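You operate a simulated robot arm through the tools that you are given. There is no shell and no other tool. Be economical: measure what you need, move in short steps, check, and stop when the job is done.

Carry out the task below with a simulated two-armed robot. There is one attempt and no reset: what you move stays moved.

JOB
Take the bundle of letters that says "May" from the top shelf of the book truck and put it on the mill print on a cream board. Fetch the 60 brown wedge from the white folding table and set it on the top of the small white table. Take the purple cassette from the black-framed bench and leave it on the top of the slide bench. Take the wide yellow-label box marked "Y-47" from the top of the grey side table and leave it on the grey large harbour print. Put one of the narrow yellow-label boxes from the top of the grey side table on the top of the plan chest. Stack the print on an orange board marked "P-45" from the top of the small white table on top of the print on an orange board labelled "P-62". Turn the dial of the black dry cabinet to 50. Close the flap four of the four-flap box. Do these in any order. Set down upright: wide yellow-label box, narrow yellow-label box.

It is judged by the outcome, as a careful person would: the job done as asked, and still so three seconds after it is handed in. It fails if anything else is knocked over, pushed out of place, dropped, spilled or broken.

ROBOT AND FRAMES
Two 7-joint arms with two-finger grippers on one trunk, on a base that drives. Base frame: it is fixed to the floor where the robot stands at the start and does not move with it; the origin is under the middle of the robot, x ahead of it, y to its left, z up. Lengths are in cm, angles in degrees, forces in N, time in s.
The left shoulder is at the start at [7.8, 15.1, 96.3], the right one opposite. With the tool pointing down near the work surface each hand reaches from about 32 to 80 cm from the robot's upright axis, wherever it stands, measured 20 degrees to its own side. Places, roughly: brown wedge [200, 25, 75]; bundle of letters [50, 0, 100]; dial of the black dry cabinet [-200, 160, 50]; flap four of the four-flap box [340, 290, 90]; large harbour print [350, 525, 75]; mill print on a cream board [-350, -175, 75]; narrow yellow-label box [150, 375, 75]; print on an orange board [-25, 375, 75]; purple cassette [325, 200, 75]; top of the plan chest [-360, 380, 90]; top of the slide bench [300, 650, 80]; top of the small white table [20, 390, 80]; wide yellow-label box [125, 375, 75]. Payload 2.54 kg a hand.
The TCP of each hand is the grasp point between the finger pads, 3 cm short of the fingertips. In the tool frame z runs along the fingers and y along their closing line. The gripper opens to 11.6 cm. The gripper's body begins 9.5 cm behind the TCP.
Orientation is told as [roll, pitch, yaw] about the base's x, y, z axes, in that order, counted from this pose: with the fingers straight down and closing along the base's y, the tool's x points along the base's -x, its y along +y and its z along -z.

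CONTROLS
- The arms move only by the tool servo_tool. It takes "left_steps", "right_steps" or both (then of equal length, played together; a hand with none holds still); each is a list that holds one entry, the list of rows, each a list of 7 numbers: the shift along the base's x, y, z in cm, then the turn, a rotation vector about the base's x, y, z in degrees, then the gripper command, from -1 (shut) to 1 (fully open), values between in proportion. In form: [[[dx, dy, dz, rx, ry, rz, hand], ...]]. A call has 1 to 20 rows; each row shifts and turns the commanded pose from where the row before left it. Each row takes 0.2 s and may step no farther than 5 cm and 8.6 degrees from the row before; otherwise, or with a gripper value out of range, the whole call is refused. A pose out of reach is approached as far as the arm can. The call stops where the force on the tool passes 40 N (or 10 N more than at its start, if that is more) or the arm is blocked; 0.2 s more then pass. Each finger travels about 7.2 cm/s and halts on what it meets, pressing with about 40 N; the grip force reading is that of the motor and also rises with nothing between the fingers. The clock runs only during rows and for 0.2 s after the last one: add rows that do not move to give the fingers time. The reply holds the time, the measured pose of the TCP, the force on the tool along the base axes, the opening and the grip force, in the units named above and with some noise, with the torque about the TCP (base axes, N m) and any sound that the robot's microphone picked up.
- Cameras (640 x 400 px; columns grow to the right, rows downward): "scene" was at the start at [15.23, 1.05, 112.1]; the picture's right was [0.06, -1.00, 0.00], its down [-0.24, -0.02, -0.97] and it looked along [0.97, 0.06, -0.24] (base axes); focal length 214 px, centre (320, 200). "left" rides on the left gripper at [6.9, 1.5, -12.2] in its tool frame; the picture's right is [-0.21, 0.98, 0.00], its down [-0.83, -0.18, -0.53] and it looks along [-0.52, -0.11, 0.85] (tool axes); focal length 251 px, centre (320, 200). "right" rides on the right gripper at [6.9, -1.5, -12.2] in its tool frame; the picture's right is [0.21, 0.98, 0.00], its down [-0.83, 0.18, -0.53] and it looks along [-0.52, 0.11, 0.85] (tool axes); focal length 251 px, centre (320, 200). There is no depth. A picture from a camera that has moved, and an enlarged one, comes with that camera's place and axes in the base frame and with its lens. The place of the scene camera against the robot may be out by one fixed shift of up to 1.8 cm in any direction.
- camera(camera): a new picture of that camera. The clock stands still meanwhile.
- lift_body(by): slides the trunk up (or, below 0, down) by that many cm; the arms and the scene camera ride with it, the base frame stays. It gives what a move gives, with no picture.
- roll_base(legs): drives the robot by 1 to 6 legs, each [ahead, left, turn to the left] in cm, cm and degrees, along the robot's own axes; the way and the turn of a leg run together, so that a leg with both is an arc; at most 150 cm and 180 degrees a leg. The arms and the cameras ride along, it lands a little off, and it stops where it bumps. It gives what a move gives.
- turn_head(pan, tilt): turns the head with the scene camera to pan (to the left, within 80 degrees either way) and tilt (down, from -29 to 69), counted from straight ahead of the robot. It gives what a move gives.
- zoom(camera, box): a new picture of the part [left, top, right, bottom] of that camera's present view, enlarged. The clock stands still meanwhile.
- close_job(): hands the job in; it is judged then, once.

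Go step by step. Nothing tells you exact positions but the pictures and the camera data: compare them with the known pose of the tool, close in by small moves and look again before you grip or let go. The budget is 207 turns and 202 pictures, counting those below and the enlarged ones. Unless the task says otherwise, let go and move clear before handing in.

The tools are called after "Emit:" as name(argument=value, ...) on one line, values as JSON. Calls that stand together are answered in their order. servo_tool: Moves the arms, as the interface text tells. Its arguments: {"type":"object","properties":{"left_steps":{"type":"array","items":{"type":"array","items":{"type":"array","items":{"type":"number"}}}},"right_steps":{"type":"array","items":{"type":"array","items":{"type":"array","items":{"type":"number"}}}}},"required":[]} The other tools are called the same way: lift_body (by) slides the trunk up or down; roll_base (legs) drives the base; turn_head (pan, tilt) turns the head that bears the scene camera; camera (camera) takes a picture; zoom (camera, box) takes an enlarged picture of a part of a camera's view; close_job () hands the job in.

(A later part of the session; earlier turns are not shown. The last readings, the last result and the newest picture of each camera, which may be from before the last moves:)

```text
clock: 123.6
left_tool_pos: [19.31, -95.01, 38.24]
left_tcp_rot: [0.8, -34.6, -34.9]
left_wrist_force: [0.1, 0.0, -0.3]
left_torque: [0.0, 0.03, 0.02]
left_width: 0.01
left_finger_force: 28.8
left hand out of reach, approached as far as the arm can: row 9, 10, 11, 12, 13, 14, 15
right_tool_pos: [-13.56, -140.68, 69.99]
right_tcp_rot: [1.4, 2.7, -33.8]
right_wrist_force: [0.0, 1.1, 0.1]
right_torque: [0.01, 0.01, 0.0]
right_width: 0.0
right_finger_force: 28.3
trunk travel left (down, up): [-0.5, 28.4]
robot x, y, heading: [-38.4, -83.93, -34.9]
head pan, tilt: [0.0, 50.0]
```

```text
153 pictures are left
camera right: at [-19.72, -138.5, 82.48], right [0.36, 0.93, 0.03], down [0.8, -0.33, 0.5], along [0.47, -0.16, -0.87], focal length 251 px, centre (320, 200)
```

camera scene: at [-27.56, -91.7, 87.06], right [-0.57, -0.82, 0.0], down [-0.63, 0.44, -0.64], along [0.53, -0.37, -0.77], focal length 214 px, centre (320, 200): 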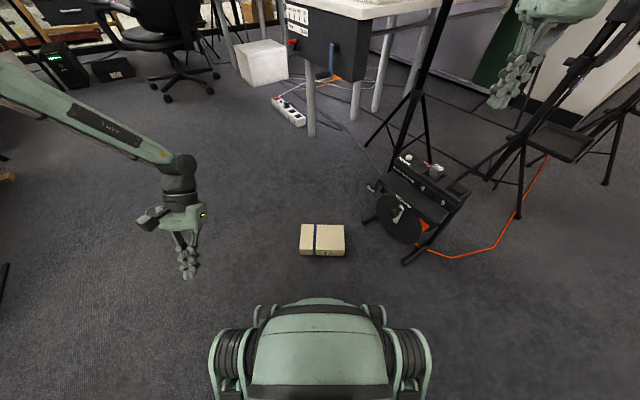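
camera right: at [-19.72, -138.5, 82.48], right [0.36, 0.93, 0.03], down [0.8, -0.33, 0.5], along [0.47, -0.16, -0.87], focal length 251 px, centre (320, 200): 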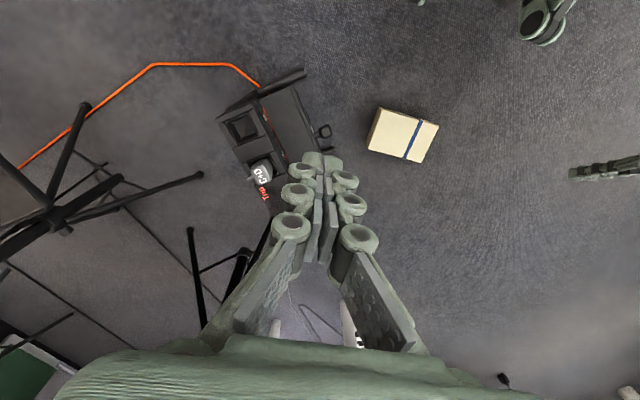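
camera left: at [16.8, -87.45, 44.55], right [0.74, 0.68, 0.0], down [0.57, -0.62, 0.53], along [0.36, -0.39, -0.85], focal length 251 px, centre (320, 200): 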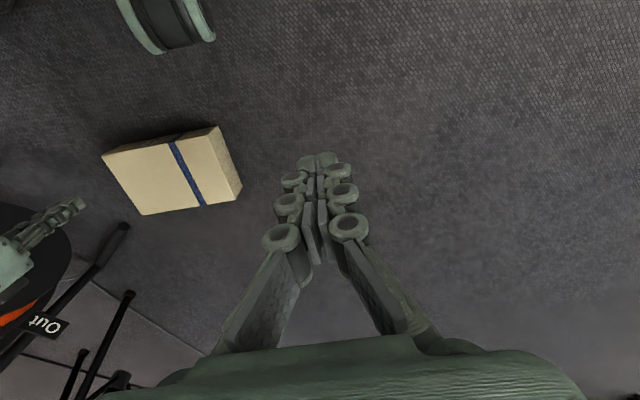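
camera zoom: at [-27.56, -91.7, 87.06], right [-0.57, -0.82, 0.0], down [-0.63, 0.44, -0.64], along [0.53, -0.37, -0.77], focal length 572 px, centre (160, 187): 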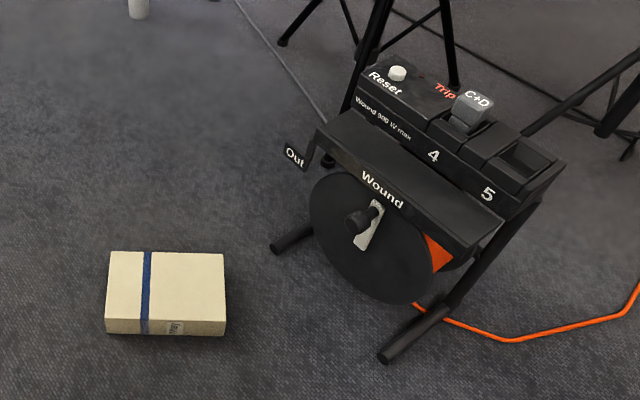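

It's a cable reel — too awkward. The white table's near leg at about (85,−164) is in line with the bundle, so I'll push the bundle up to that leg and tip it against it. Moving the base into line first.

Emit:
servo_tool(left_steps=[[[0, 0, 4, 4.6, 6.5, 0, -1], [0, 0, 4.5, 4.6, 6.5, 0, -1], [-1, 0.7, 4.5, 4.6, 6.5, 0, -1], [-1, 0.7, 4.5, 4.6, 6.5, 0, -1], [-1, 0.7, 4.5, 0, 0, 0, -1], [-2, 1.4, 4, 0, 0, 0, -1], [-2, 1.4, 4, 0, 0, 0, -1], [-2, 1.4, 4, 0, 0, 0, -1], [-2, 1.4, 4, 0, 0, 0, -1], [0, 0, 4, 0, 0, 0, -1], [0, 0, 0, 0, 0, 0, -1]]])

Emit:
roll_base(legs=[[0, 9, 0], [0, 0, 4.5]])

Emit:
camera(camera="right")

Emit:
camera(camera="scene")

```text
clock: 126.0
left_tool_pos: [8.06, -86.97, 80.25]
left_tcp_rot: [1.0, -2.7, -35.0]
left_wrist_force: [0.3, 0.1, 0.3]
left_torque: [-0.01, 0.02, -0.01]
left_width: 0.0
left_finger_force: 28.3
right_tool_pos: [-13.52, -140.56, 70.02]
right_tcp_rot: [1.4, 2.7, -33.8]
right_wrist_force: [-0.4, -0.4, 0.2]
right_torque: [-0.03, 0.01, 0.0]
right_width: 0.0
right_finger_force: 29.3
trunk travel left (down, up): [-0.5, 28.4]
robot x, y, heading: [-38.58, -84.03, -35.0]
head pan, tilt: [0.0, 50.0]
```

```text
clock: 128.0
left_tool_pos: [13.33, -75.87, 80.19]
left_tcp_rot: [1.0, -2.9, -30.5]
left_wrist_force: [-0.7, -0.6, -0.7]
left_torque: [-0.03, 0.01, -0.02]
left_width: 0.0
left_finger_force: 28.2
right_tool_pos: [-3.96, -131.07, 70.07]
right_tcp_rot: [1.4, 2.7, -29.3]
right_wrist_force: [0.0, 0.3, -0.1]
right_torque: [0.01, 0.0, -0.01]
right_width: 0.02
right_finger_force: 29.0
trunk travel left (down, up): [-0.5, 28.4]
robot x, y, heading: [-33.47, -76.47, -30.3]
head pan, tilt: [0.0, 50.0]
```

```text
152 pictures are left
camera right: at [-10.39, -129.53, 82.48], right [0.29, 0.96, 0.03], down [0.82, -0.27, 0.5], along [0.49, -0.12, -0.87], focal length 251 px, centre (320, 200)
```

right: 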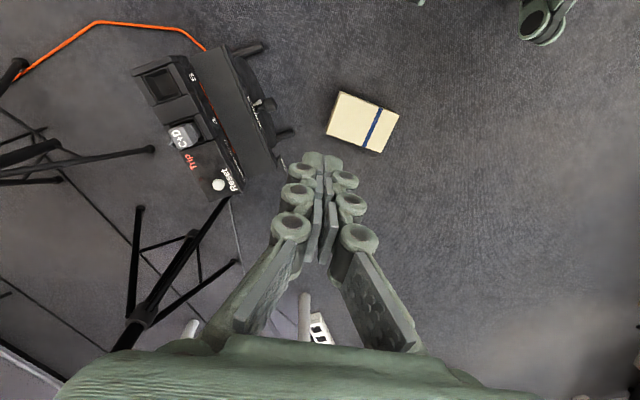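

```text
151 pictures are left
camera scene: at [-21.82, -83.41, 87.06], right [-0.51, -0.86, 0.0], down [-0.66, 0.39, -0.64], along [0.55, -0.33, -0.77], focal length 214 px, centre (320, 200)
```

scene: 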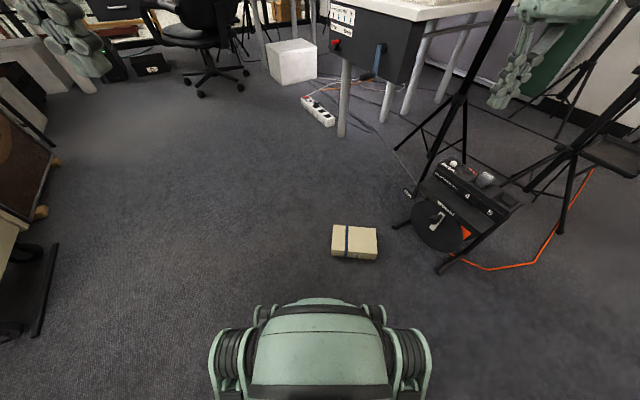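

Emit:
servo_tool(right_steps=[[[1.27, 4.14, 0, 0, -2.5, 0, 0.4], [1.27, 4.14, 0, -1.4, 0, 0, 0.4], [1.27, 4.14, 0, 0, 0, 0, 0.4], [1.25, 4.14, 0, 0, 0, 0, 0.4], [0, 0, -4.9, 0, 0, 0, 0.4], [0, 0, -4.9, 0, 0, 0, 0.4], [0, 0, -4.9, 0, 0, 0, 0.4], [0, 0, -4.9, 0, 0, 0, 0.4], [0, 0, -4.9, 0, 0, 0, 0.4], [0, 0, -4.9, 0, 0, 0, 0.4], [0, 0, -4.9, 0, 0, 0, 0.4], [0, 0, -4.9, 0, 0, 0, 0.4], [0, 0, -4.9, 0, 0, 0, 0.4], [0, 0, -4.9, 0, 0, 0, 0.4], [0, 0, -4.9, 0, 0, 0, 0.4], [0, 0, -4.9, 0, 0, 0, 0.4], [0, 0, -4.9, 0, 0, 0, 0.4], [0, 0, 0, 0, 0, 0, 0.4]]])

Emit:
camera(camera="right")

```text
clock: 131.8
left_tool_pos: [13.4, -75.91, 80.27]
left_tcp_rot: [1.0, -2.8, -30.5]
left_wrist_force: [-0.1, 0.3, 0.1]
left_torque: [-0.02, 0.0, -0.03]
left_width: 0.0
left_finger_force: 28.3
right_tool_pos: [1.01, -114.55, 6.42]
right_tcp_rot: [1.4, -0.2, -29.3]
right_wrist_force: [-1.0, -0.1, -0.4]
right_torque: [0.02, -0.04, -0.03]
right_width: 8.11
right_finger_force: 0.2
trunk travel left (down, up): [-0.5, 28.4]
robot x, y, heading: [-33.61, -76.35, -30.5]
head pan, tilt: [0.0, 50.0]
```

```text
150 pictures are left
camera right: at [-5.9, -112.59, 18.48], right [0.29, 0.96, 0.02], down [0.8, -0.25, 0.54], along [0.52, -0.14, -0.84], focal length 251 px, centre (320, 200)
```

right: 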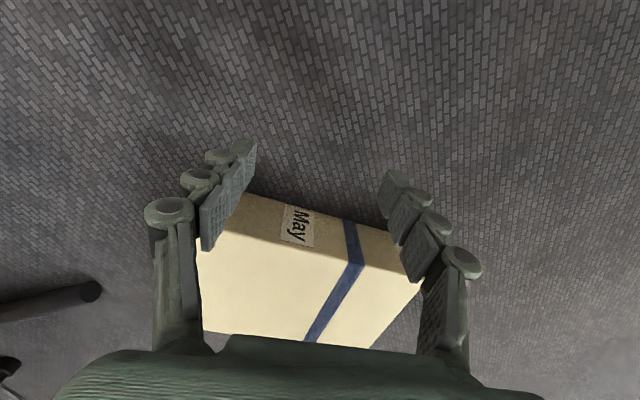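

Right hand is behind the bundle with two fingers ready to push. Lowering and pushing it forward most of the way to the leg.

Emit:
servo_tool(right_steps=[[[0, 0, -2.2, 0, 0, 0, 0.4], [0, 0, 0, 0, 0, 0, 0.4]]])

Emit:
roll_base(legs=[[55, 0, 0]])

Emit:
camera(camera="scene")

Emit:
camera(camera="right")

```text
clock: 132.4
left_tool_pos: [13.39, -75.9, 80.18]
left_tcp_rot: [1.0, -2.7, -30.5]
left_wrist_force: [-0.4, -0.3, 0.0]
left_torque: [-0.03, 0.0, 0.0]
left_width: 0.0
left_finger_force: 28.3
right_tool_pos: [0.97, -114.59, 4.38]
right_tcp_rot: [1.2, -0.2, -29.2]
right_wrist_force: [-0.4, 0.1, 0.1]
right_torque: [0.0, 0.04, 0.02]
right_width: 8.12
right_finger_force: 0.2
trunk travel left (down, up): [-0.5, 28.4]
robot x, y, heading: [-33.73, -76.68, -30.3]
head pan, tilt: [0.0, 50.0]
```

```text
clock: 135.6
left_tool_pos: [59.81, -102.43, 80.26]
left_tcp_rot: [1.0, -2.7, -30.0]
left_wrist_force: [0.2, -0.9, 0.6]
left_torque: [-0.01, 0.0, 0.01]
left_width: 0.01
left_finger_force: 28.7
right_tool_pos: [47.69, -141.2, 4.41]
right_tcp_rot: [1.5, -0.2, -28.7]
right_wrist_force: [0.8, -0.2, 0.0]
right_torque: [-0.01, 0.0, 0.03]
right_width: 8.1
right_finger_force: 0.1
trunk travel left (down, up): [-0.5, 28.4]
robot x, y, heading: [13.01, -103.7, -30.1]
head pan, tilt: [0.0, 50.0]
```

```text
149 pictures are left
camera scene: at [24.64, -110.28, 87.06], right [-0.5, -0.87, 0.0], down [-0.66, 0.38, -0.64], along [0.56, -0.32, -0.77], focal length 214 px, centre (320, 200)
```

scene: 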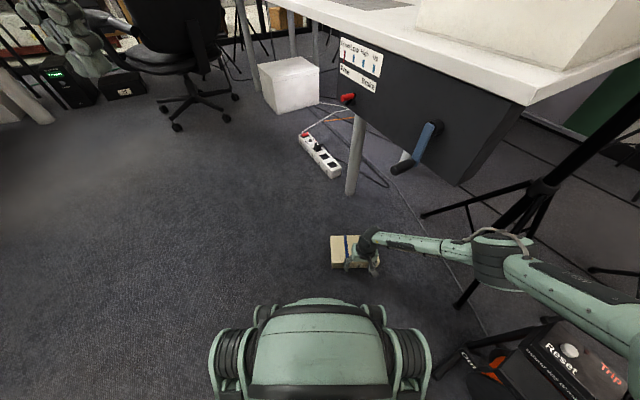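

```text
148 pictures are left
camera right: at [40.81, -139.37, 16.42], right [0.28, 0.96, 0.02], down [0.8, -0.25, 0.54], along [0.52, -0.13, -0.84], focal length 251 px, centre (320, 200)
```

right: 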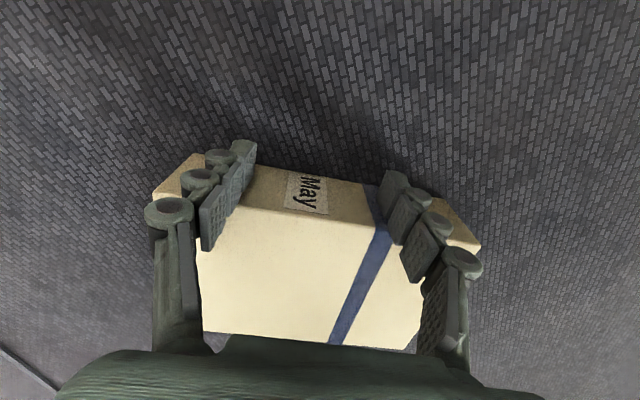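

Pushing works well. From this heading my elbow would meet the control box under the table, so I'll turn the bundle ~30° clockwise (pushing its left part) and later approach the leg at heading −60.

Emit:
roll_base(legs=[[-5, 0, 0], [0, 6.5, 0]])

Emit:
servo_tool(right_steps=[[[0, 0, 0, 0, 0, 0, -1], [0, 0, 0, 0, 0, 0, -1], [0, 0, 0, 0, 0, 0, -1], [0, 0, 0, 0, 0, 0, -1]]])

Emit:
roll_base(legs=[[13, 0, 0]])

Emit:
camera(camera="right")

```text
clock: 137.4
left_tool_pos: [58.74, -94.31, 80.13]
left_tcp_rot: [1.0, -2.8, -30.1]
left_wrist_force: [0.0, -0.7, 0.4]
left_torque: [-0.04, 0.01, 0.0]
left_width: 0.0
left_finger_force: 28.2
right_tool_pos: [46.59, -132.92, 4.42]
right_tcp_rot: [1.4, -0.2, -28.7]
right_wrist_force: [-0.1, 0.1, -0.1]
right_torque: [0.01, 0.0, -0.01]
right_width: 8.12
right_finger_force: 0.0
trunk travel left (down, up): [-0.5, 28.4]
robot x, y, heading: [12.0, -95.53, -30.2]
head pan, tilt: [0.0, 50.0]
```

```text
clock: 138.4
left_tool_pos: [58.7, -94.4, 80.15]
left_tcp_rot: [1.0, -2.8, -30.0]
left_wrist_force: [-0.5, -0.3, -0.5]
left_torque: [0.02, 0.04, -0.01]
left_width: 0.02
left_finger_force: 28.7
right_tool_pos: [46.7, -133.05, 4.37]
right_tcp_rot: [1.3, -0.2, -28.6]
right_wrist_force: [0.1, -0.3, 0.6]
right_torque: [0.02, -0.01, -0.01]
right_width: 0.0
right_finger_force: 28.4
trunk travel left (down, up): [-0.5, 28.4]
robot x, y, heading: [12.16, -95.26, -30.1]
head pan, tilt: [0.0, 50.0]
```

```text
clock: 139.7
left_tool_pos: [69.87, -100.79, 80.28]
left_tcp_rot: [1.1, -2.9, -30.0]
left_wrist_force: [-0.4, -0.5, 0.9]
left_torque: [0.0, 0.02, -0.05]
left_width: 0.0
left_finger_force: 29.0
right_tool_pos: [58.06, -139.46, 4.41]
right_tcp_rot: [1.3, -0.1, -28.7]
right_wrist_force: [0.5, -0.1, -0.1]
right_torque: [0.01, -0.01, 0.02]
right_width: 0.01
right_finger_force: 28.6
trunk travel left (down, up): [-0.5, 28.4]
robot x, y, heading: [23.04, -101.77, -29.8]
head pan, tilt: [0.0, 50.0]
```

```text
147 pictures are left
camera right: at [51.02, -137.68, 16.42], right [0.28, 0.96, 0.02], down [0.8, -0.25, 0.54], along [0.53, -0.13, -0.84], focal length 251 px, centre (320, 200)
```

right: 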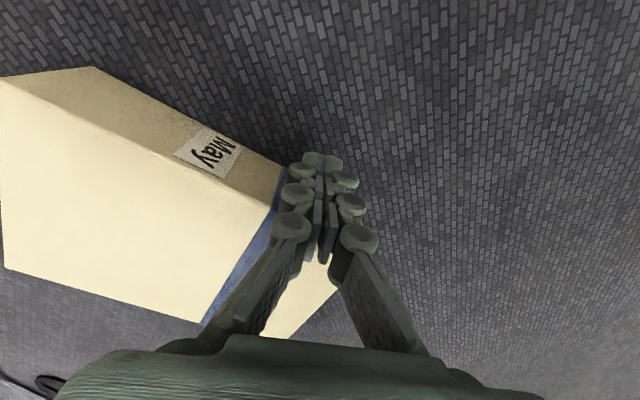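

The bundle turned to about −47°. I need it out in the clearer area to line up with the leg, so I'll try pressing on its top with two fingertips and dragging it back with the base.

Emit:
servo_tool(right_steps=[[[-1, 1, 0, 0, 0, 0, 0], [0, 0, 4.5, 0, 0, 0, 0], [0, 0, 4.5, 0, 0, 0, 0], [0, 0, 1, 0, 0, 0, 0], [1, -3, 0, 0, 0, -4, 0], [1, -3, 0, 0, 0, -7, 0], [1, -3, 0, 0, 0, -7, 0], [0, 0, -2.5, 0, 0, 0, 0], [0, 0, -2, 0, 0, 0, 0], [0, 0, -1, 0, 0, 0, 0], [0, 0, -1, 0, 0, 0, 0], [0, 0, 0, 0, 0, 0, 0]]])

Emit:
camera(camera="right")

```text
clock: 142.3
left_tool_pos: [70.0, -100.7, 80.14]
left_tcp_rot: [1.0, -2.9, -29.9]
left_wrist_force: [0.3, 0.6, 0.4]
left_torque: [0.0, -0.04, 0.02]
left_width: 0.0
left_finger_force: 28.6
right_tool_pos: [59.97, -147.69, 8.09]
right_tcp_rot: [1.2, -0.3, -46.9]
right_wrist_force: [-6.2, 1.7, 17.7]
right_torque: [-0.31, 0.62, -0.25]
right_width: 6.14
right_finger_force: 2.6
trunk travel left (down, up): [-0.5, 28.4]
robot x, y, heading: [23.12, -101.49, -29.9]
head pan, tilt: [0.0, 50.0]
```

```text
146 pictures are left
camera right: at [53.85, -143.76, 20.16], right [0.56, 0.83, 0.02], down [0.69, -0.48, 0.54], along [0.46, -0.29, -0.84], focal length 251 px, centre (320, 200)
```

right: 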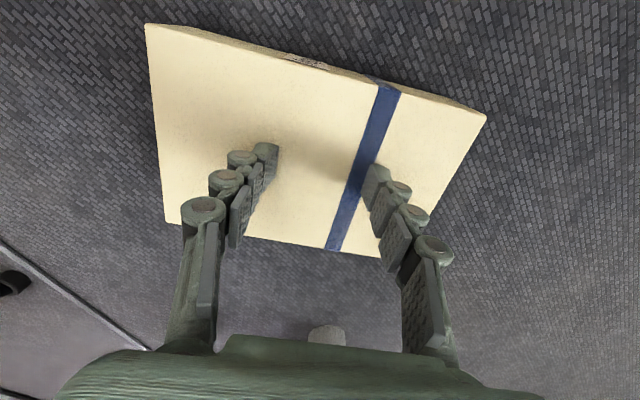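

Emit:
roll_base(legs=[[-8, 28, 0]])

Emit:
camera(camera="right")

```text
clock: 145.5
left_tool_pos: [76.95, -72.82, 80.24]
left_tcp_rot: [0.9, -2.8, -30.3]
left_wrist_force: [-0.5, 0.7, 0.2]
left_torque: [0.0, 0.0, 0.01]
left_width: 0.0
left_finger_force: 28.6
right_tool_pos: [66.64, -119.8, 8.21]
right_tcp_rot: [1.4, -0.4, -47.2]
right_wrist_force: [-3.0, -8.7, 23.3]
right_torque: [-0.84, 0.81, 0.19]
right_width: 6.91
right_finger_force: 8.7
trunk travel left (down, up): [-0.5, 28.4]
robot x, y, heading: [30.37, -73.69, -30.4]
head pan, tilt: [0.0, 50.0]
```

```text
145 pictures are left
camera right: at [60.51, -115.78, 20.15], right [0.57, 0.82, 0.02], down [0.68, -0.49, 0.54], along [0.46, -0.3, -0.84], focal length 251 px, centre (320, 200)
```

right: 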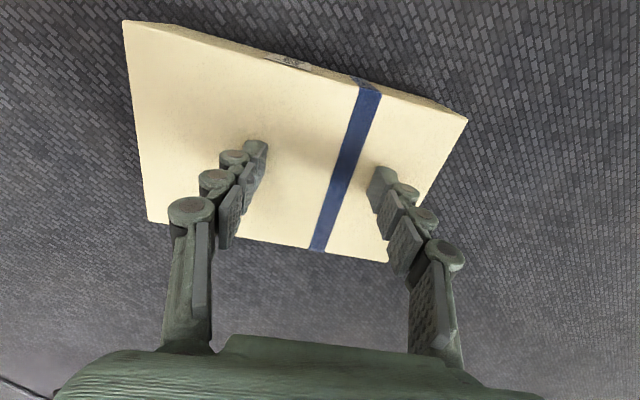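

Dragging works. Now I rotate the bundle about 20° clockwise with the pressed fingers so it faces the leg.

Emit:
servo_tool(right_steps=[[[0, 0, 0, 0, 0, -5, 0.1], [0, 0, 0, 0, 0, -5, 0.1], [0, 0, 0, 0, 0, -5, 0.1], [0, 0, 0, 0, 0, -5, 0.1], [0, 0, 0, 0, 0, 0, 0.1]]])

Emit:
camera(camera="right")

```text
clock: 146.7
left_tool_pos: [76.83, -73.0, 80.25]
left_tcp_rot: [0.9, -2.9, -30.5]
left_wrist_force: [-0.6, 0.0, -0.4]
left_torque: [0.01, 0.0, 0.01]
left_width: 0.0
left_finger_force: 28.5
right_tool_pos: [66.65, -119.75, 8.1]
right_tcp_rot: [1.5, -0.4, -67.2]
right_wrist_force: [0.4, -6.3, 14.7]
right_torque: [-0.36, 0.56, 0.22]
right_width: 6.79
right_finger_force: 2.9
trunk travel left (down, up): [-0.5, 28.4]
robot x, y, heading: [29.94, -73.81, -30.1]
head pan, tilt: [0.0, 50.0]
```

```text
144 pictures are left
camera right: at [62.25, -113.92, 20.1], right [0.82, 0.58, 0.02], down [0.47, -0.69, 0.54], along [0.33, -0.43, -0.84], focal length 251 px, centre (320, 200)
```

right: 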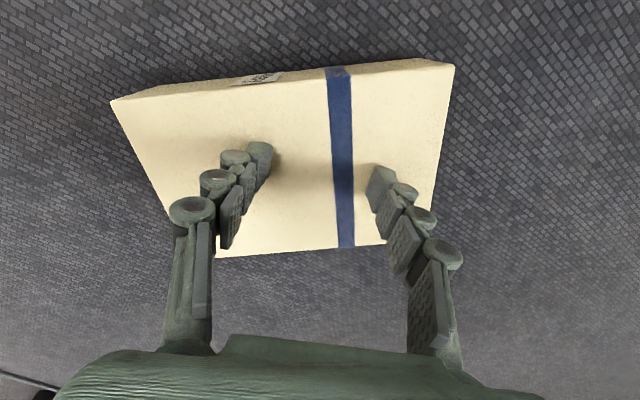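

The rotation mostly slipped. I'll go to heading −66 and push on the bundle's left half instead, as before.

Emit:
servo_tool(right_steps=[[[0, 0, 4, 0, 0, 7, -1], [0, 0, 4, 0, 0, 7, -1], [0, 0, 4, 0, 0, 8, -1], [0, 0, 4, 0, 0, 8, -1], [0, 0, 0, 0, 0, 7, -1], [0, 0, 0, 0, 0, 0, -1]]])

Emit:
roll_base(legs=[[16, 27.9, 0], [0, 0, -36.4]])

Emit:
camera(camera="right")

Emit:
camera(camera="scene")

```text
clock: 148.1
left_tool_pos: [76.91, -72.88, 80.19]
left_tcp_rot: [1.1, -2.8, -30.5]
left_wrist_force: [0.5, -0.1, -0.3]
left_torque: [-0.01, 0.0, -0.02]
left_width: 0.0
left_finger_force: 28.9
right_tool_pos: [66.5, -119.68, 23.95]
right_tcp_rot: [1.5, -0.2, -30.1]
right_wrist_force: [0.4, 1.2, 0.5]
right_torque: [0.0, -0.04, 0.01]
right_width: 0.01
right_finger_force: 28.1
trunk travel left (down, up): [-0.5, 28.4]
robot x, y, heading: [30.35, -73.5, -30.3]
head pan, tilt: [0.0, 50.0]
```

```text
clock: 153.1
left_tool_pos: [95.5, -85.44, 80.2]
left_tcp_rot: [1.0, -2.8, -66.6]
left_wrist_force: [0.5, 0.3, -0.5]
left_torque: [0.03, 0.0, 0.01]
left_width: 0.02
left_finger_force: 28.7
right_tool_pos: [59.72, -116.92, 23.92]
right_tcp_rot: [1.4, -0.3, -66.5]
right_wrist_force: [-0.5, -1.0, -0.4]
right_torque: [-0.01, 0.0, -0.01]
right_width: 0.0
right_finger_force: 28.9
trunk travel left (down, up): [-0.5, 28.4]
robot x, y, heading: [57.57, -57.92, -66.9]
head pan, tilt: [0.0, 50.0]
```

```text
143 pictures are left
camera right: at [55.24, -111.14, 35.96], right [0.81, 0.59, 0.02], down [0.48, -0.69, 0.54], along [0.33, -0.43, -0.84], focal length 251 px, centre (320, 200)
```

right: 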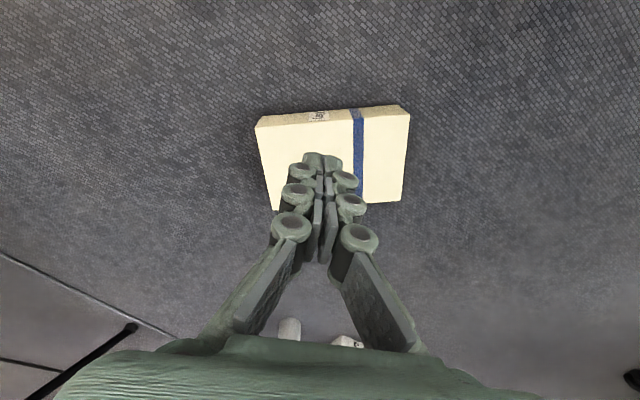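

```text
142 pictures are left
camera scene: at [62.35, -71.03, 87.06], right [-0.92, -0.4, 0.0], down [-0.3, 0.7, -0.64], along [0.26, -0.59, -0.77], focal length 214 px, centre (320, 200)
```

scene: 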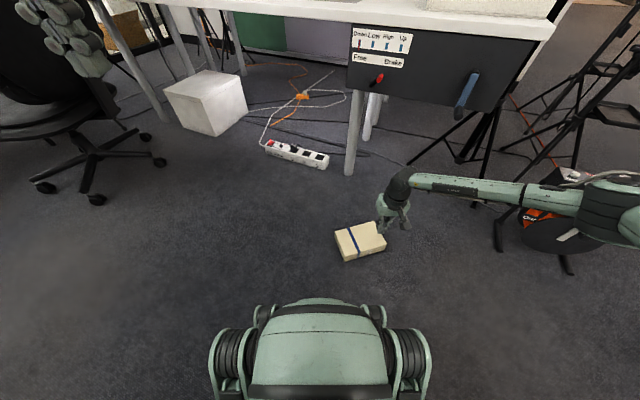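

Emit:
servo_tool(right_steps=[[[2.1, 3.6, 0, 0, 0, 0, -1], [2.2, 3.7, 0, 0, 0, 0, -1], [0, 0, -5, 0, 0, 0, -1], [0, 0, -5, 0, 0, 0, -1], [0, 0, -5, 0, 0, 0, -1], [0, 0, -4.5, 0, 0, 0, -1], [0, 0, 0, 0, 0, 0, -1]]])

Emit:
roll_base(legs=[[13, 0, 0]])

Emit:
camera(camera="right")

```text
clock: 154.7
left_tool_pos: [95.68, -85.4, 80.23]
left_tcp_rot: [0.9, -2.7, -66.6]
left_wrist_force: [-0.1, -0.1, 0.1]
left_torque: [0.01, -0.01, 0.01]
left_width: 0.01
left_finger_force: 28.0
right_tool_pos: [63.87, -109.51, 4.49]
right_tcp_rot: [1.4, -0.3, -66.3]
right_wrist_force: [-0.3, 0.1, 1.3]
right_torque: [0.0, -0.03, 0.0]
right_width: 0.0
right_finger_force: 28.9
trunk travel left (down, up): [-0.5, 28.4]
robot x, y, heading: [57.63, -58.21, -66.4]
head pan, tilt: [0.0, 50.0]
```

```text
clock: 156.0
left_tool_pos: [100.92, -97.12, 80.29]
left_tcp_rot: [0.9, -2.8, -66.5]
left_wrist_force: [-0.2, -1.5, -0.2]
left_torque: [-0.01, 0.0, 0.02]
left_width: 0.0
left_finger_force: 29.3
right_tool_pos: [69.2, -121.42, 4.36]
right_tcp_rot: [1.4, -0.3, -66.1]
right_wrist_force: [-0.4, 0.1, -1.0]
right_torque: [0.01, 0.01, 0.02]
right_width: 0.02
right_finger_force: 28.4
trunk travel left (down, up): [-0.5, 28.4]
robot x, y, heading: [62.4, -69.99, -66.3]
head pan, tilt: [0.0, 50.0]
```

```text
141 pictures are left
camera right: at [64.75, -115.59, 16.48], right [0.81, 0.59, 0.02], down [0.49, -0.69, 0.54], along [0.34, -0.43, -0.84], focal length 251 px, centre (320, 200)
```

right: 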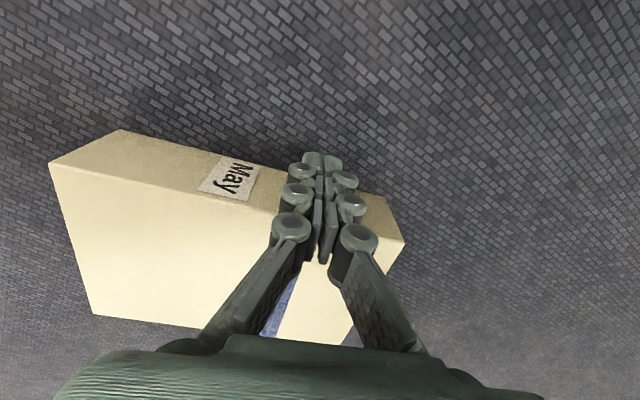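

Bundle now faces about −70, nearly at the leg. Centre the open fingers behind it and push it up to the leg.

Emit:
roll_base(legs=[[-3, -3.2, 0]])

Emit:
servo_tool(right_steps=[[[0, 0, 0, 0, 0, 0, 0.4], [0, 0, 0, 0, 0, 0, 0.4], [0, 0, 0, 0, 0, 0, 0.4], [0, 0, 0, 0, 0, 0, 0.4]]])

Emit:
roll_base(legs=[[29, 0, 0]])

Emit:
camera(camera="right")

Emit:
camera(camera="scene")

```text
clock: 157.0
left_tool_pos: [96.87, -95.7, 80.06]
left_tcp_rot: [1.0, -2.9, -66.5]
left_wrist_force: [-0.1, -1.0, -0.1]
left_torque: [-0.01, 0.01, -0.02]
left_width: 0.0
left_finger_force: 28.9
right_tool_pos: [65.15, -119.84, 4.28]
right_tcp_rot: [1.4, -0.3, -66.2]
right_wrist_force: [-0.3, -0.2, -0.2]
right_torque: [-0.01, -0.02, -0.04]
right_width: 0.0
right_finger_force: 28.5
trunk travel left (down, up): [-0.5, 28.4]
robot x, y, heading: [58.7, -68.43, -66.5]
head pan, tilt: [0.0, 50.0]
```

```text
clock: 158.0
left_tool_pos: [96.66, -95.71, 80.28]
left_tcp_rot: [1.1, -2.8, -66.5]
left_wrist_force: [-0.1, 1.2, 0.1]
left_torque: [0.01, -0.02, 0.04]
left_width: 0.0
left_finger_force: 28.6
right_tool_pos: [65.0, -119.77, 4.53]
right_tcp_rot: [1.4, -0.3, -66.2]
right_wrist_force: [-0.7, -0.1, 0.4]
right_torque: [0.0, -0.01, 0.02]
right_width: 8.14
right_finger_force: 0.0
trunk travel left (down, up): [-0.5, 28.4]
robot x, y, heading: [58.46, -68.77, -66.2]
head pan, tilt: [0.0, 50.0]
```

```text
clock: 160.0
left_tool_pos: [108.53, -122.59, 80.19]
left_tcp_rot: [1.0, -2.8, -66.5]
left_wrist_force: [0.7, -0.5, 0.5]
left_torque: [-0.01, 0.02, -0.01]
left_width: 0.0
left_finger_force: 28.4
right_tool_pos: [76.81, -146.87, 4.46]
right_tcp_rot: [1.5, -0.3, -66.3]
right_wrist_force: [0.5, 0.3, 0.4]
right_torque: [0.02, 0.0, 0.02]
right_width: 8.11
right_finger_force: 0.1
trunk travel left (down, up): [-0.5, 28.4]
robot x, y, heading: [70.22, -95.76, -66.3]
head pan, tilt: [0.0, 50.0]
```

```text
140 pictures are left
camera right: at [72.37, -141.04, 16.49], right [0.81, 0.59, 0.02], down [0.49, -0.69, 0.54], along [0.34, -0.43, -0.84], focal length 251 px, centre (320, 200)
```

right: 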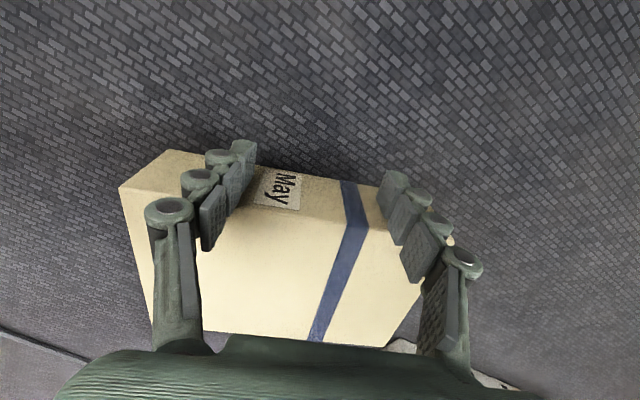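

```text
139 pictures are left
camera scene: at [75.17, -108.31, 87.06], right [-0.92, -0.4, 0.0], down [-0.31, 0.7, -0.64], along [0.26, -0.59, -0.77], focal length 214 px, centre (320, 200)
```

scene: 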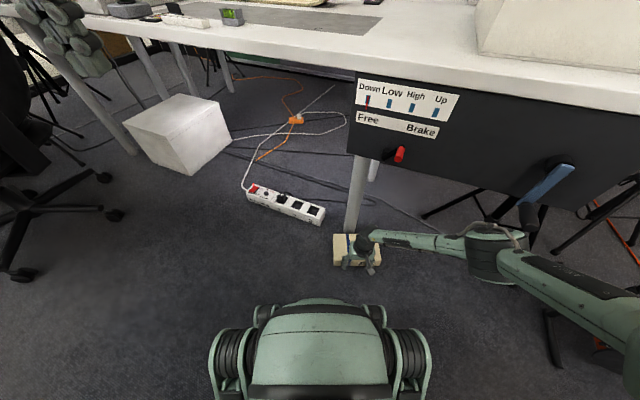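

The bundle is almost at the leg, but my elbow is close to the table's control levers. I'll swing the robot around to heading about −100 so the arm approaches from the open side.

Emit:
servo_tool(right_steps=[[[-1, 2.2, 1, 0, 0, 0, 0.4], [0, 0, 4, 0, 0, 0, 0.4], [0, 0, 4, 0, 0, 0, 0.4], [0, 0, 4, 0, 0, 0, 0.4], [0, 0, 4, 0, 0, 0, 0.4]]], left_steps=[[[-1.6, 3.6, 2, 0, 0, 0, -1], [-1.6, 3.6, 2, 0, 0, 0, -1], [0, 0, 2, 0, 0, 0, -1], [0, 0, 0, 0, 0, 0, -1], [0, 0, 0, 0, 0, 0, -1]]])

Emit:
roll_base(legs=[[-3, 30, 0], [0, 0, -34], [16, 5, 0]])

Emit:
camera(camera="right")

Emit:
camera(camera="scene")

```text
clock: 161.2
left_tool_pos: [105.19, -115.35, 86.29]
left_tcp_rot: [1.0, -2.9, -66.5]
left_wrist_force: [0.1, -0.9, 0.0]
left_torque: [0.01, -0.02, -0.01]
left_width: 0.0
left_finger_force: 28.7
right_tool_pos: [75.83, -144.65, 21.36]
right_tcp_rot: [1.2, -0.5, -66.3]
right_wrist_force: [0.3, 0.6, 0.4]
right_torque: [-0.02, 0.02, 0.01]
right_width: 8.14
right_finger_force: 0.0
trunk travel left (down, up): [-0.5, 28.4]
robot x, y, heading: [70.18, -95.7, -66.6]
head pan, tilt: [0.0, 50.0]
```

```text
clock: 167.4
left_tool_pos: [117.36, -132.85, 86.28]
left_tcp_rot: [1.0, -2.8, -99.6]
left_wrist_force: [0.3, 0.5, 0.7]
left_torque: [-0.01, -0.01, -0.02]
left_width: 0.01
left_finger_force: 28.4
right_tool_pos: [76.95, -141.22, 21.42]
right_tcp_rot: [1.4, -0.3, -99.3]
right_wrist_force: [0.1, -0.5, -0.5]
right_torque: [0.0, 0.03, 0.02]
right_width: 8.1
right_finger_force: 0.0
trunk travel left (down, up): [-0.5, 28.4]
robot x, y, heading: [98.85, -96.84, -99.5]
head pan, tilt: [0.0, 50.0]
```

```text
138 pictures are left
camera right: at [76.3, -133.9, 33.46], right [1.0, 0.05, 0.02], down [0.03, -0.84, 0.54], along [0.05, -0.54, -0.84], focal length 251 px, centre (320, 200)
```

right: 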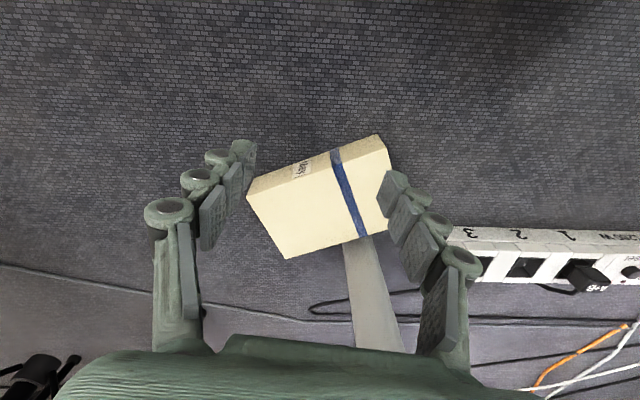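

```text
137 pictures are left
camera scene: at [95.73, -110.82, 87.06], right [-0.99, 0.17, 0.0], down [0.13, 0.76, -0.64], along [-0.11, -0.63, -0.77], focal length 214 px, centre (320, 200)
```

scene: 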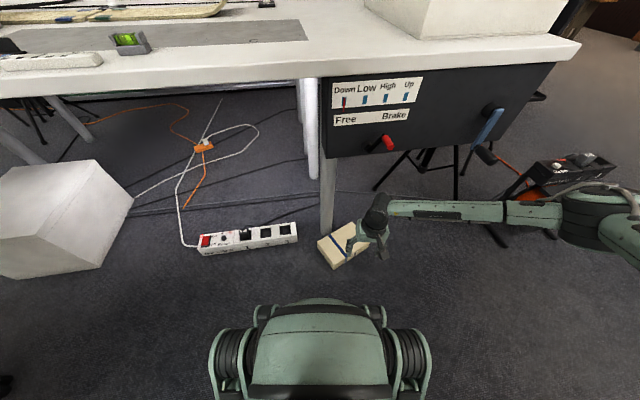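

Clear view now: bundle faces −68°, about 2 cm short of the leg. I turn the tool to match, lower behind it and push to contact.

Emit:
servo_tool(right_steps=[[[0, -1, 0, 0, 0, 7.8, 0.4], [-0.3, -1, 0, 0, 0, 7.8, 0.4], [0, -1, -2, 0, 0, 7.8, 0.4], [0, 0, -4, -1, 0, 7.6, 0.4], [0, 0, -4, 0, 0, 0, 0.4], [0, 0, -4, 0, 0, 0, 0.4], [0, 0, -3.7, 0, 0, 0, 0.4], [0.37, -0.93, 0, 0, 0, 0, 0.4], [0.37, -0.93, 0, 0, 0, 0, 0.4], [0.37, -0.93, 0, 0, 0, 0, 0.4], [0.18, -0.46, 0, 0, 0, 0, 0.4], [0.18, -0.46, 0, 0, 0, 0, 0.4], [0, 0, 0, 0, 0, 0, 0.4]]])

Emit:
camera(camera="right")

```text
clock: 170.2
left_tool_pos: [117.42, -132.8, 86.21]
left_tcp_rot: [1.1, -2.7, -99.7]
left_wrist_force: [0.1, 0.0, 0.0]
left_torque: [-0.03, 0.0, 0.01]
left_width: 0.0
left_finger_force: 29.4
right_tool_pos: [77.26, -145.7, 3.68]
right_tcp_rot: [1.0, -1.3, -68.4]
right_wrist_force: [-1.0, -0.1, -0.9]
right_torque: [-0.01, -0.02, -0.01]
right_width: 8.1
right_finger_force: 0.0
right hand out of reach, approached as far as the arm can: row 9, 10, 12
trunk travel left (down, up): [-0.5, 28.4]
robot x, y, heading: [99.21, -97.04, -99.6]
head pan, tilt: [0.0, 50.0]
```

```text
136 pictures are left
camera right: at [72.96, -139.53, 15.63], right [0.83, 0.56, 0.01], down [0.46, -0.69, 0.56], along [0.32, -0.46, -0.83], focal length 251 px, centre (320, 200)
```

right: 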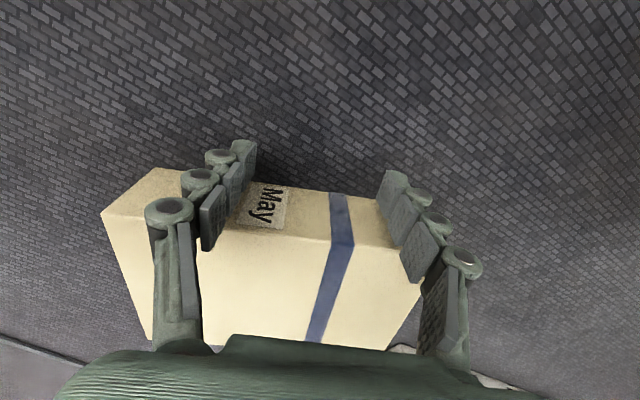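

Right arm is at its reach here; I'll bring the base 6 cm closer and then push by hand.

Emit:
servo_tool(right_steps=[[[-1.3, 3.25, 0, 0, 0, 0, 0.4], [-0.9, 2.3, 0, 0, 0, 0, 0.4], [0, 0, 0, 0, 0, 0, 0.4]]])

Emit:
roll_base(legs=[[5.5, 3.3, 0]])

Emit:
servo_tool(right_steps=[[[0.3, -0.74, 0, 0, 0, 0, 0.4], [0.18, -0.46, 0, 0, 0, 0, 0.4], [0.18, -0.46, 0, 0, 0, 0, 0.4], [0.18, -0.46, 0, 0, 0, 0, 0.4], [0.18, -0.46, 0, 0, 0, 0, 0.4], [0.18, -0.46, 0, 0, 0, 0, 0.4], [0, 0, 0, 0, 0, 0, 0.4]]])

```text
clock: 171.0
left_tool_pos: [117.48, -132.77, 86.25]
left_tcp_rot: [1.0, -2.8, -99.6]
left_wrist_force: [0.6, 0.1, -0.3]
left_torque: [0.01, 0.02, -0.01]
left_width: 0.0
left_finger_force: 28.7
right_tool_pos: [75.1, -140.07, 3.95]
right_tcp_rot: [0.9, -1.3, -68.4]
right_wrist_force: [1.0, 0.1, 0.8]
right_torque: [-0.01, 0.03, -0.03]
right_width: 8.11
right_finger_force: 0.1
trunk travel left (down, up): [-0.5, 28.4]
robot x, y, heading: [99.16, -96.88, -99.7]
head pan, tilt: [0.0, 50.0]
```

```text
clock: 172.0
left_tool_pos: [119.64, -138.79, 86.19]
left_tcp_rot: [0.9, -2.8, -99.6]
left_wrist_force: [-0.5, -0.4, 0.2]
left_torque: [-0.01, 0.03, -0.01]
left_width: 0.0
left_finger_force: 28.2
right_tool_pos: [77.44, -145.95, 3.86]
right_tcp_rot: [1.2, -1.2, -68.3]
right_wrist_force: [-0.7, 0.3, 0.3]
right_torque: [0.03, -0.04, -0.01]
right_width: 8.12
right_finger_force: 0.0
trunk travel left (down, up): [-0.5, 28.4]
robot x, y, heading: [101.02, -102.62, -99.4]
head pan, tilt: [0.0, 50.0]
```

```text
clock: 173.6
left_tool_pos: [119.78, -138.8, 86.27]
left_tcp_rot: [1.0, -2.8, -99.7]
left_wrist_force: [0.3, -0.8, -0.5]
left_torque: [0.0, -0.01, 0.03]
left_width: 0.0
left_finger_force: 29.0
right_tool_pos: [78.39, -148.73, 3.63]
right_tcp_rot: [1.0, -0.7, -68.4]
right_wrist_force: [-6.4, 24.7, 9.2]
right_torque: [0.38, 0.2, 0.31]
right_width: 8.21
right_finger_force: 5.1
trunk travel left (down, up): [-0.5, 28.4]
robot x, y, heading: [101.37, -102.81, -99.6]
head pan, tilt: [0.0, 50.0]
```

Contact with the leg (~25 N). Now lifting the near edge along an arc.

Emit:
servo_tool(right_steps=[[[0.02, -0.05, 1.05, 0, 0, 0, 0.4], [0.05, -0.12, 1.05, 0, 0, 0, 0.4], [0.09, -0.21, 1.03, 0, 0, 0, 0.4], [0.12, -0.3, 1.01, 0, 0, 0, 0.4], [0, 0, 0, 0, 0, 0, 0.4]]])

Emit:
camera(camera="right")

Emit:
zoom(camera="scene", box=[240, 160, 440, 310])

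```text
clock: 174.4
left_tool_pos: [119.69, -138.82, 86.28]
left_tcp_rot: [1.0, -2.7, -99.7]
left_wrist_force: [-0.4, 0.3, -0.4]
left_torque: [0.0, 0.04, 0.01]
left_width: 0.01
left_finger_force: 28.5
right_tool_pos: [78.24, -148.13, 6.42]
right_tcp_rot: [0.9, 0.2, -68.4]
right_wrist_force: [-0.2, 2.1, 0.6]
right_torque: [0.07, -0.03, 0.1]
right_width: 8.11
right_finger_force: 0.0
trunk travel left (down, up): [-0.5, 28.4]
robot x, y, heading: [101.51, -103.2, -99.6]
head pan, tilt: [0.0, 50.0]
stopped in row 4 (right hand): the force on the tool passed its limit at 41 N (the readings are from after the stop); the commanded pose is now the measured one
```

```text
135 pictures are left
camera right: at [74.11, -142.33, 18.54], right [0.83, 0.56, 0.02], down [0.47, -0.71, 0.53], along [0.31, -0.44, -0.85], focal length 251 px, centre (320, 200)
```

right: 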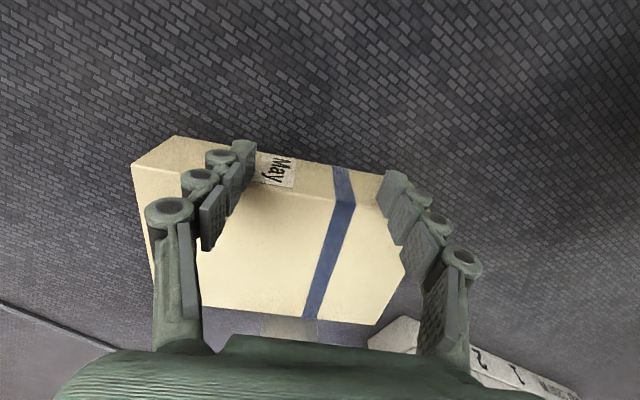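

```text
2.67 times, centred on (340, 235) of scene
camera zoom: at [98.02, -116.77, 87.08], right [-0.99, 0.17, 0.0], down [0.13, 0.76, -0.64], along [-0.11, -0.63, -0.77], focal length 572 px, centre (267, 107)
```

zoom: 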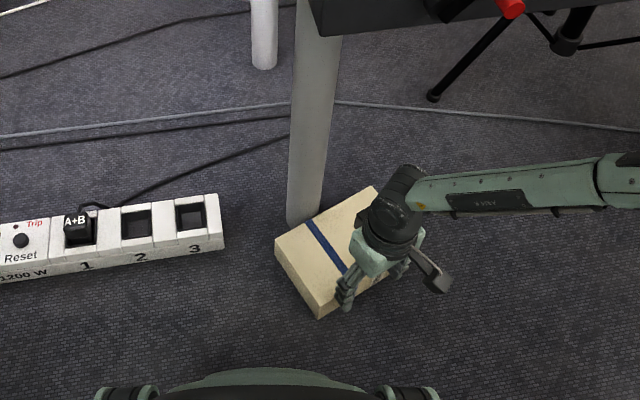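

The far face rolls into the leg, so the path must allow for that and the contact should be higher on the face. Retrying with the corrected arc, fingertips at 3.4 cm height.

Emit:
servo_tool(right_steps=[[[0.1, -0.25, 0, 0, 0, 0, 0.4], [0, 0, 0, 0, 0, 0, 0.4]]])

```text
clock: 175.0
left_tool_pos: [119.7, -138.82, 86.24]
left_tcp_rot: [0.9, -2.8, -99.7]
left_wrist_force: [-0.2, -0.5, 0.5]
left_torque: [-0.01, -0.04, -0.01]
left_width: 0.0
left_finger_force: 27.9
right_tool_pos: [78.27, -148.45, 6.32]
right_tcp_rot: [0.8, 0.1, -68.4]
right_wrist_force: [-0.6, 1.9, 0.8]
right_torque: [0.0, 0.03, -0.12]
right_width: 8.17
right_finger_force: 0.0
trunk travel left (down, up): [-0.5, 28.4]
robot x, y, heading: [101.23, -102.57, -99.3]
head pan, tilt: [0.0, 50.0]
```

Emit:
servo_tool(right_steps=[[[0.06, -0.14, 0, 0, 0, 0, 0.4], [0.06, -0.14, 0, 0, 0, 0, 0.4], [0, 0, 0, 0, 0, 0, 0.4]]])

```text
clock: 175.8
left_tool_pos: [119.69, -138.8, 86.27]
left_tcp_rot: [1.0, -2.8, -99.7]
left_wrist_force: [-1.1, -0.6, 0.9]
left_torque: [0.0, 0.0, -0.01]
left_width: 0.0
left_finger_force: 28.6
right_tool_pos: [78.38, -148.75, 6.34]
right_tcp_rot: [0.8, 0.3, -68.3]
right_wrist_force: [-3.7, 7.0, 3.9]
right_torque: [0.07, -0.04, 0.09]
right_width: 8.18
right_finger_force: 0.5
trunk travel left (down, up): [-0.5, 28.4]
robot x, y, heading: [101.35, -103.2, -99.5]
head pan, tilt: [0.0, 50.0]
```

Emit:
servo_tool(right_steps=[[[0.06, -0.16, 0, 0, 0, 0, 0.4], [-0.03, 0.07, 1.04, 0, 0, 0, 0.4], [0, 0, 1.01, 0, 0, 0, 0.4], [0.04, -0.09, 0.96, 0, 0, 0, 0.4], [0.07, -0.18, 0.92, 0, 0, 0, 0.4], [0.1, -0.26, 0.86, 0, 0, 0, 0.4], [0, 0, 0, 0, 0, 0, 0.4]]])

Emit:
camera(camera="right")

Emit:
zoom(camera="scene", box=[240, 160, 440, 310])

```text
clock: 177.4
left_tool_pos: [119.81, -138.76, 86.31]
left_tcp_rot: [1.0, -2.8, -99.7]
left_wrist_force: [-0.1, -0.3, 0.2]
left_torque: [0.02, -0.03, 0.0]
left_width: 0.01
left_finger_force: 28.1
right_tool_pos: [78.57, -149.13, 11.05]
right_tcp_rot: [0.8, 0.7, -68.3]
right_wrist_force: [-10.6, 25.9, 5.1]
right_torque: [0.64, 0.05, 0.25]
right_width: 8.06
right_finger_force: 0.1
trunk travel left (down, up): [-0.5, 28.4]
robot x, y, heading: [101.59, -102.95, -99.8]
head pan, tilt: [0.0, 50.0]
```

```text
133 pictures are left
camera right: at [74.44, -143.3, 23.25], right [0.83, 0.56, 0.01], down [0.47, -0.71, 0.53], along [0.31, -0.43, -0.85], focal length 251 px, centre (320, 200)
```

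right: 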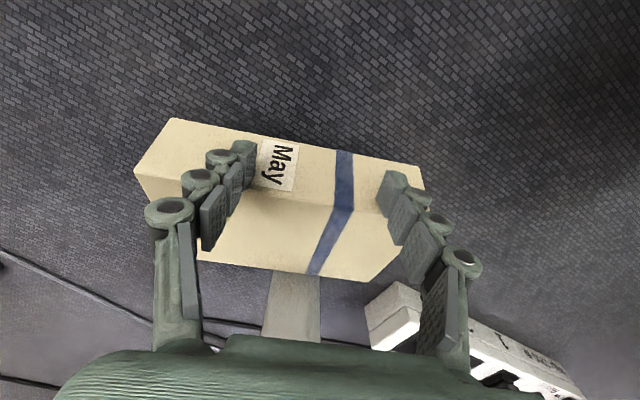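

```text
2.67 times, centred on (340, 235) of scene
camera zoom: at [98.04, -116.79, 87.06], right [-0.99, 0.17, 0.0], down [0.13, 0.76, -0.64], along [-0.11, -0.63, -0.77], focal length 572 px, centre (267, 107)
```

zoom: 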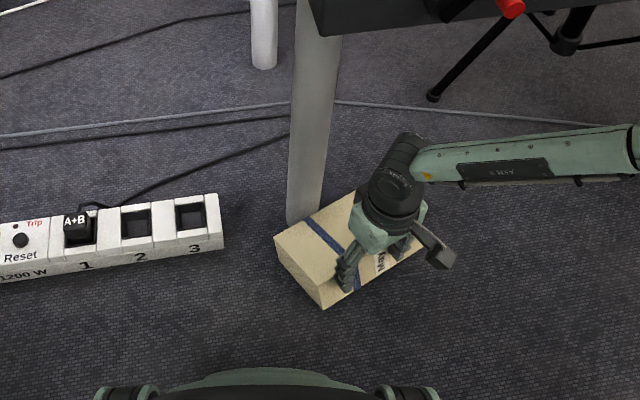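

It's tilting (about 25°). Continuing the arc.

Emit:
servo_tool(right_steps=[[[0.12, -0.3, 0.79, 0, 0, 0, 0.4], [0.17, -0.43, 0.73, 0, 0, 0, 0.4], [0.2, -0.5, 0.65, 0, 0, 0, 0.4], [0.22, -0.56, 0.57, 0, 0, 0, 0.4], [0, 0, 0, 0, 0, 0, 0.4]]])

Emit:
camera(camera="right")

```text
clock: 178.6
left_tool_pos: [119.7, -138.67, 86.31]
left_tcp_rot: [1.0, -2.9, -99.6]
left_wrist_force: [0.5, -1.1, 0.3]
left_torque: [0.04, -0.03, 0.04]
left_width: 0.0
left_finger_force: 28.3
right_tool_pos: [79.61, -151.32, 14.22]
right_tcp_rot: [0.9, -0.2, -68.3]
right_wrist_force: [-3.3, 6.2, 13.6]
right_torque: [-0.07, 0.24, -0.15]
right_width: 8.46
right_finger_force: 5.6
trunk travel left (down, up): [-0.5, 28.4]
robot x, y, heading: [101.33, -102.94, -99.8]
head pan, tilt: [0.0, 50.0]
```

```text
131 pictures are left
camera right: at [75.5, -145.46, 26.26], right [0.83, 0.56, 0.01], down [0.47, -0.7, 0.54], along [0.31, -0.44, -0.84], focal length 251 px, centre (320, 200)
```

right: 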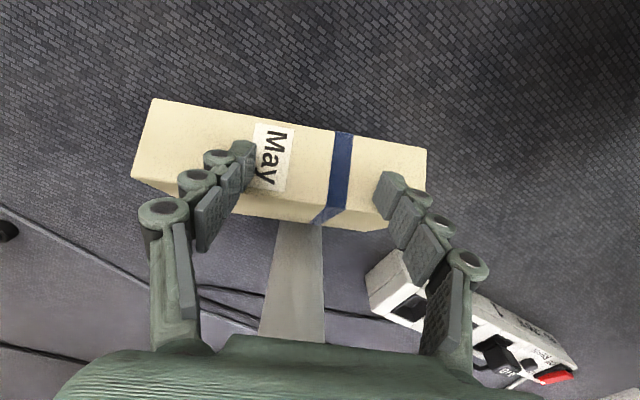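

Emit:
servo_tool(right_steps=[[[0.255, -0.64, 0.52, 0, 0, 0, 0.4], [0.28, -0.71, 0.43, 0, 0, 0, 0.4], [0.3, -0.76, 0.33, 0, 0, 0, 0.4], [0.32, -0.82, 0.24, 0, 0, 0, 0.4], [0, 0, 0, 0, 0, 0, 0.4]]])

Emit:
camera(camera="right")

Emit:
zoom(camera="scene", box=[240, 160, 440, 310])

```text
clock: 179.8
left_tool_pos: [119.68, -138.75, 86.23]
left_tcp_rot: [1.0, -2.8, -99.7]
left_wrist_force: [-0.8, 0.4, 0.6]
left_torque: [-0.03, -0.03, 0.01]
left_width: 0.01
left_finger_force: 28.5
right_tool_pos: [80.67, -154.14, 15.58]
right_tcp_rot: [0.8, 0.1, -68.4]
right_wrist_force: [-0.2, 0.0, 2.7]
right_torque: [-0.01, -0.04, 0.03]
right_width: 8.2
right_finger_force: 0.6
trunk travel left (down, up): [-0.5, 28.4]
robot x, y, heading: [101.89, -102.89, -99.6]
head pan, tilt: [0.0, 50.0]
```

```text
130 pictures are left
camera right: at [76.5, -148.32, 27.64], right [0.83, 0.56, 0.01], down [0.47, -0.7, 0.54], along [0.31, -0.44, -0.84], focal length 251 px, centre (320, 200)
```

right: 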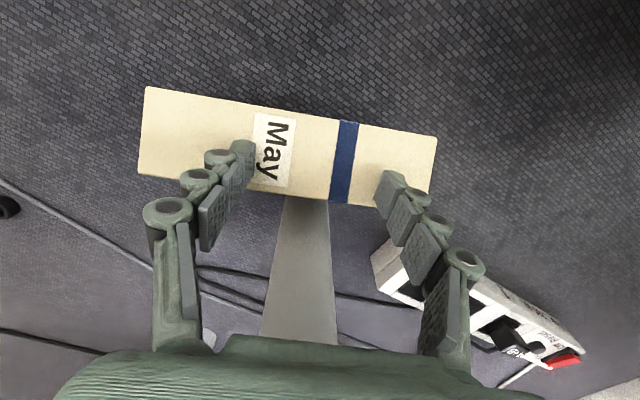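

```text
2.67 times, centred on (340, 235) of scene
camera zoom: at [98.03, -116.76, 87.06], right [-0.99, 0.17, 0.0], down [0.13, 0.76, -0.64], along [-0.11, -0.63, -0.77], focal length 572 px, centre (267, 107)
```

zoom: 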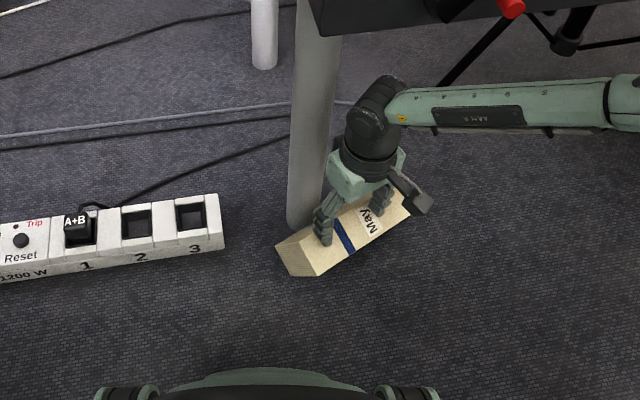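

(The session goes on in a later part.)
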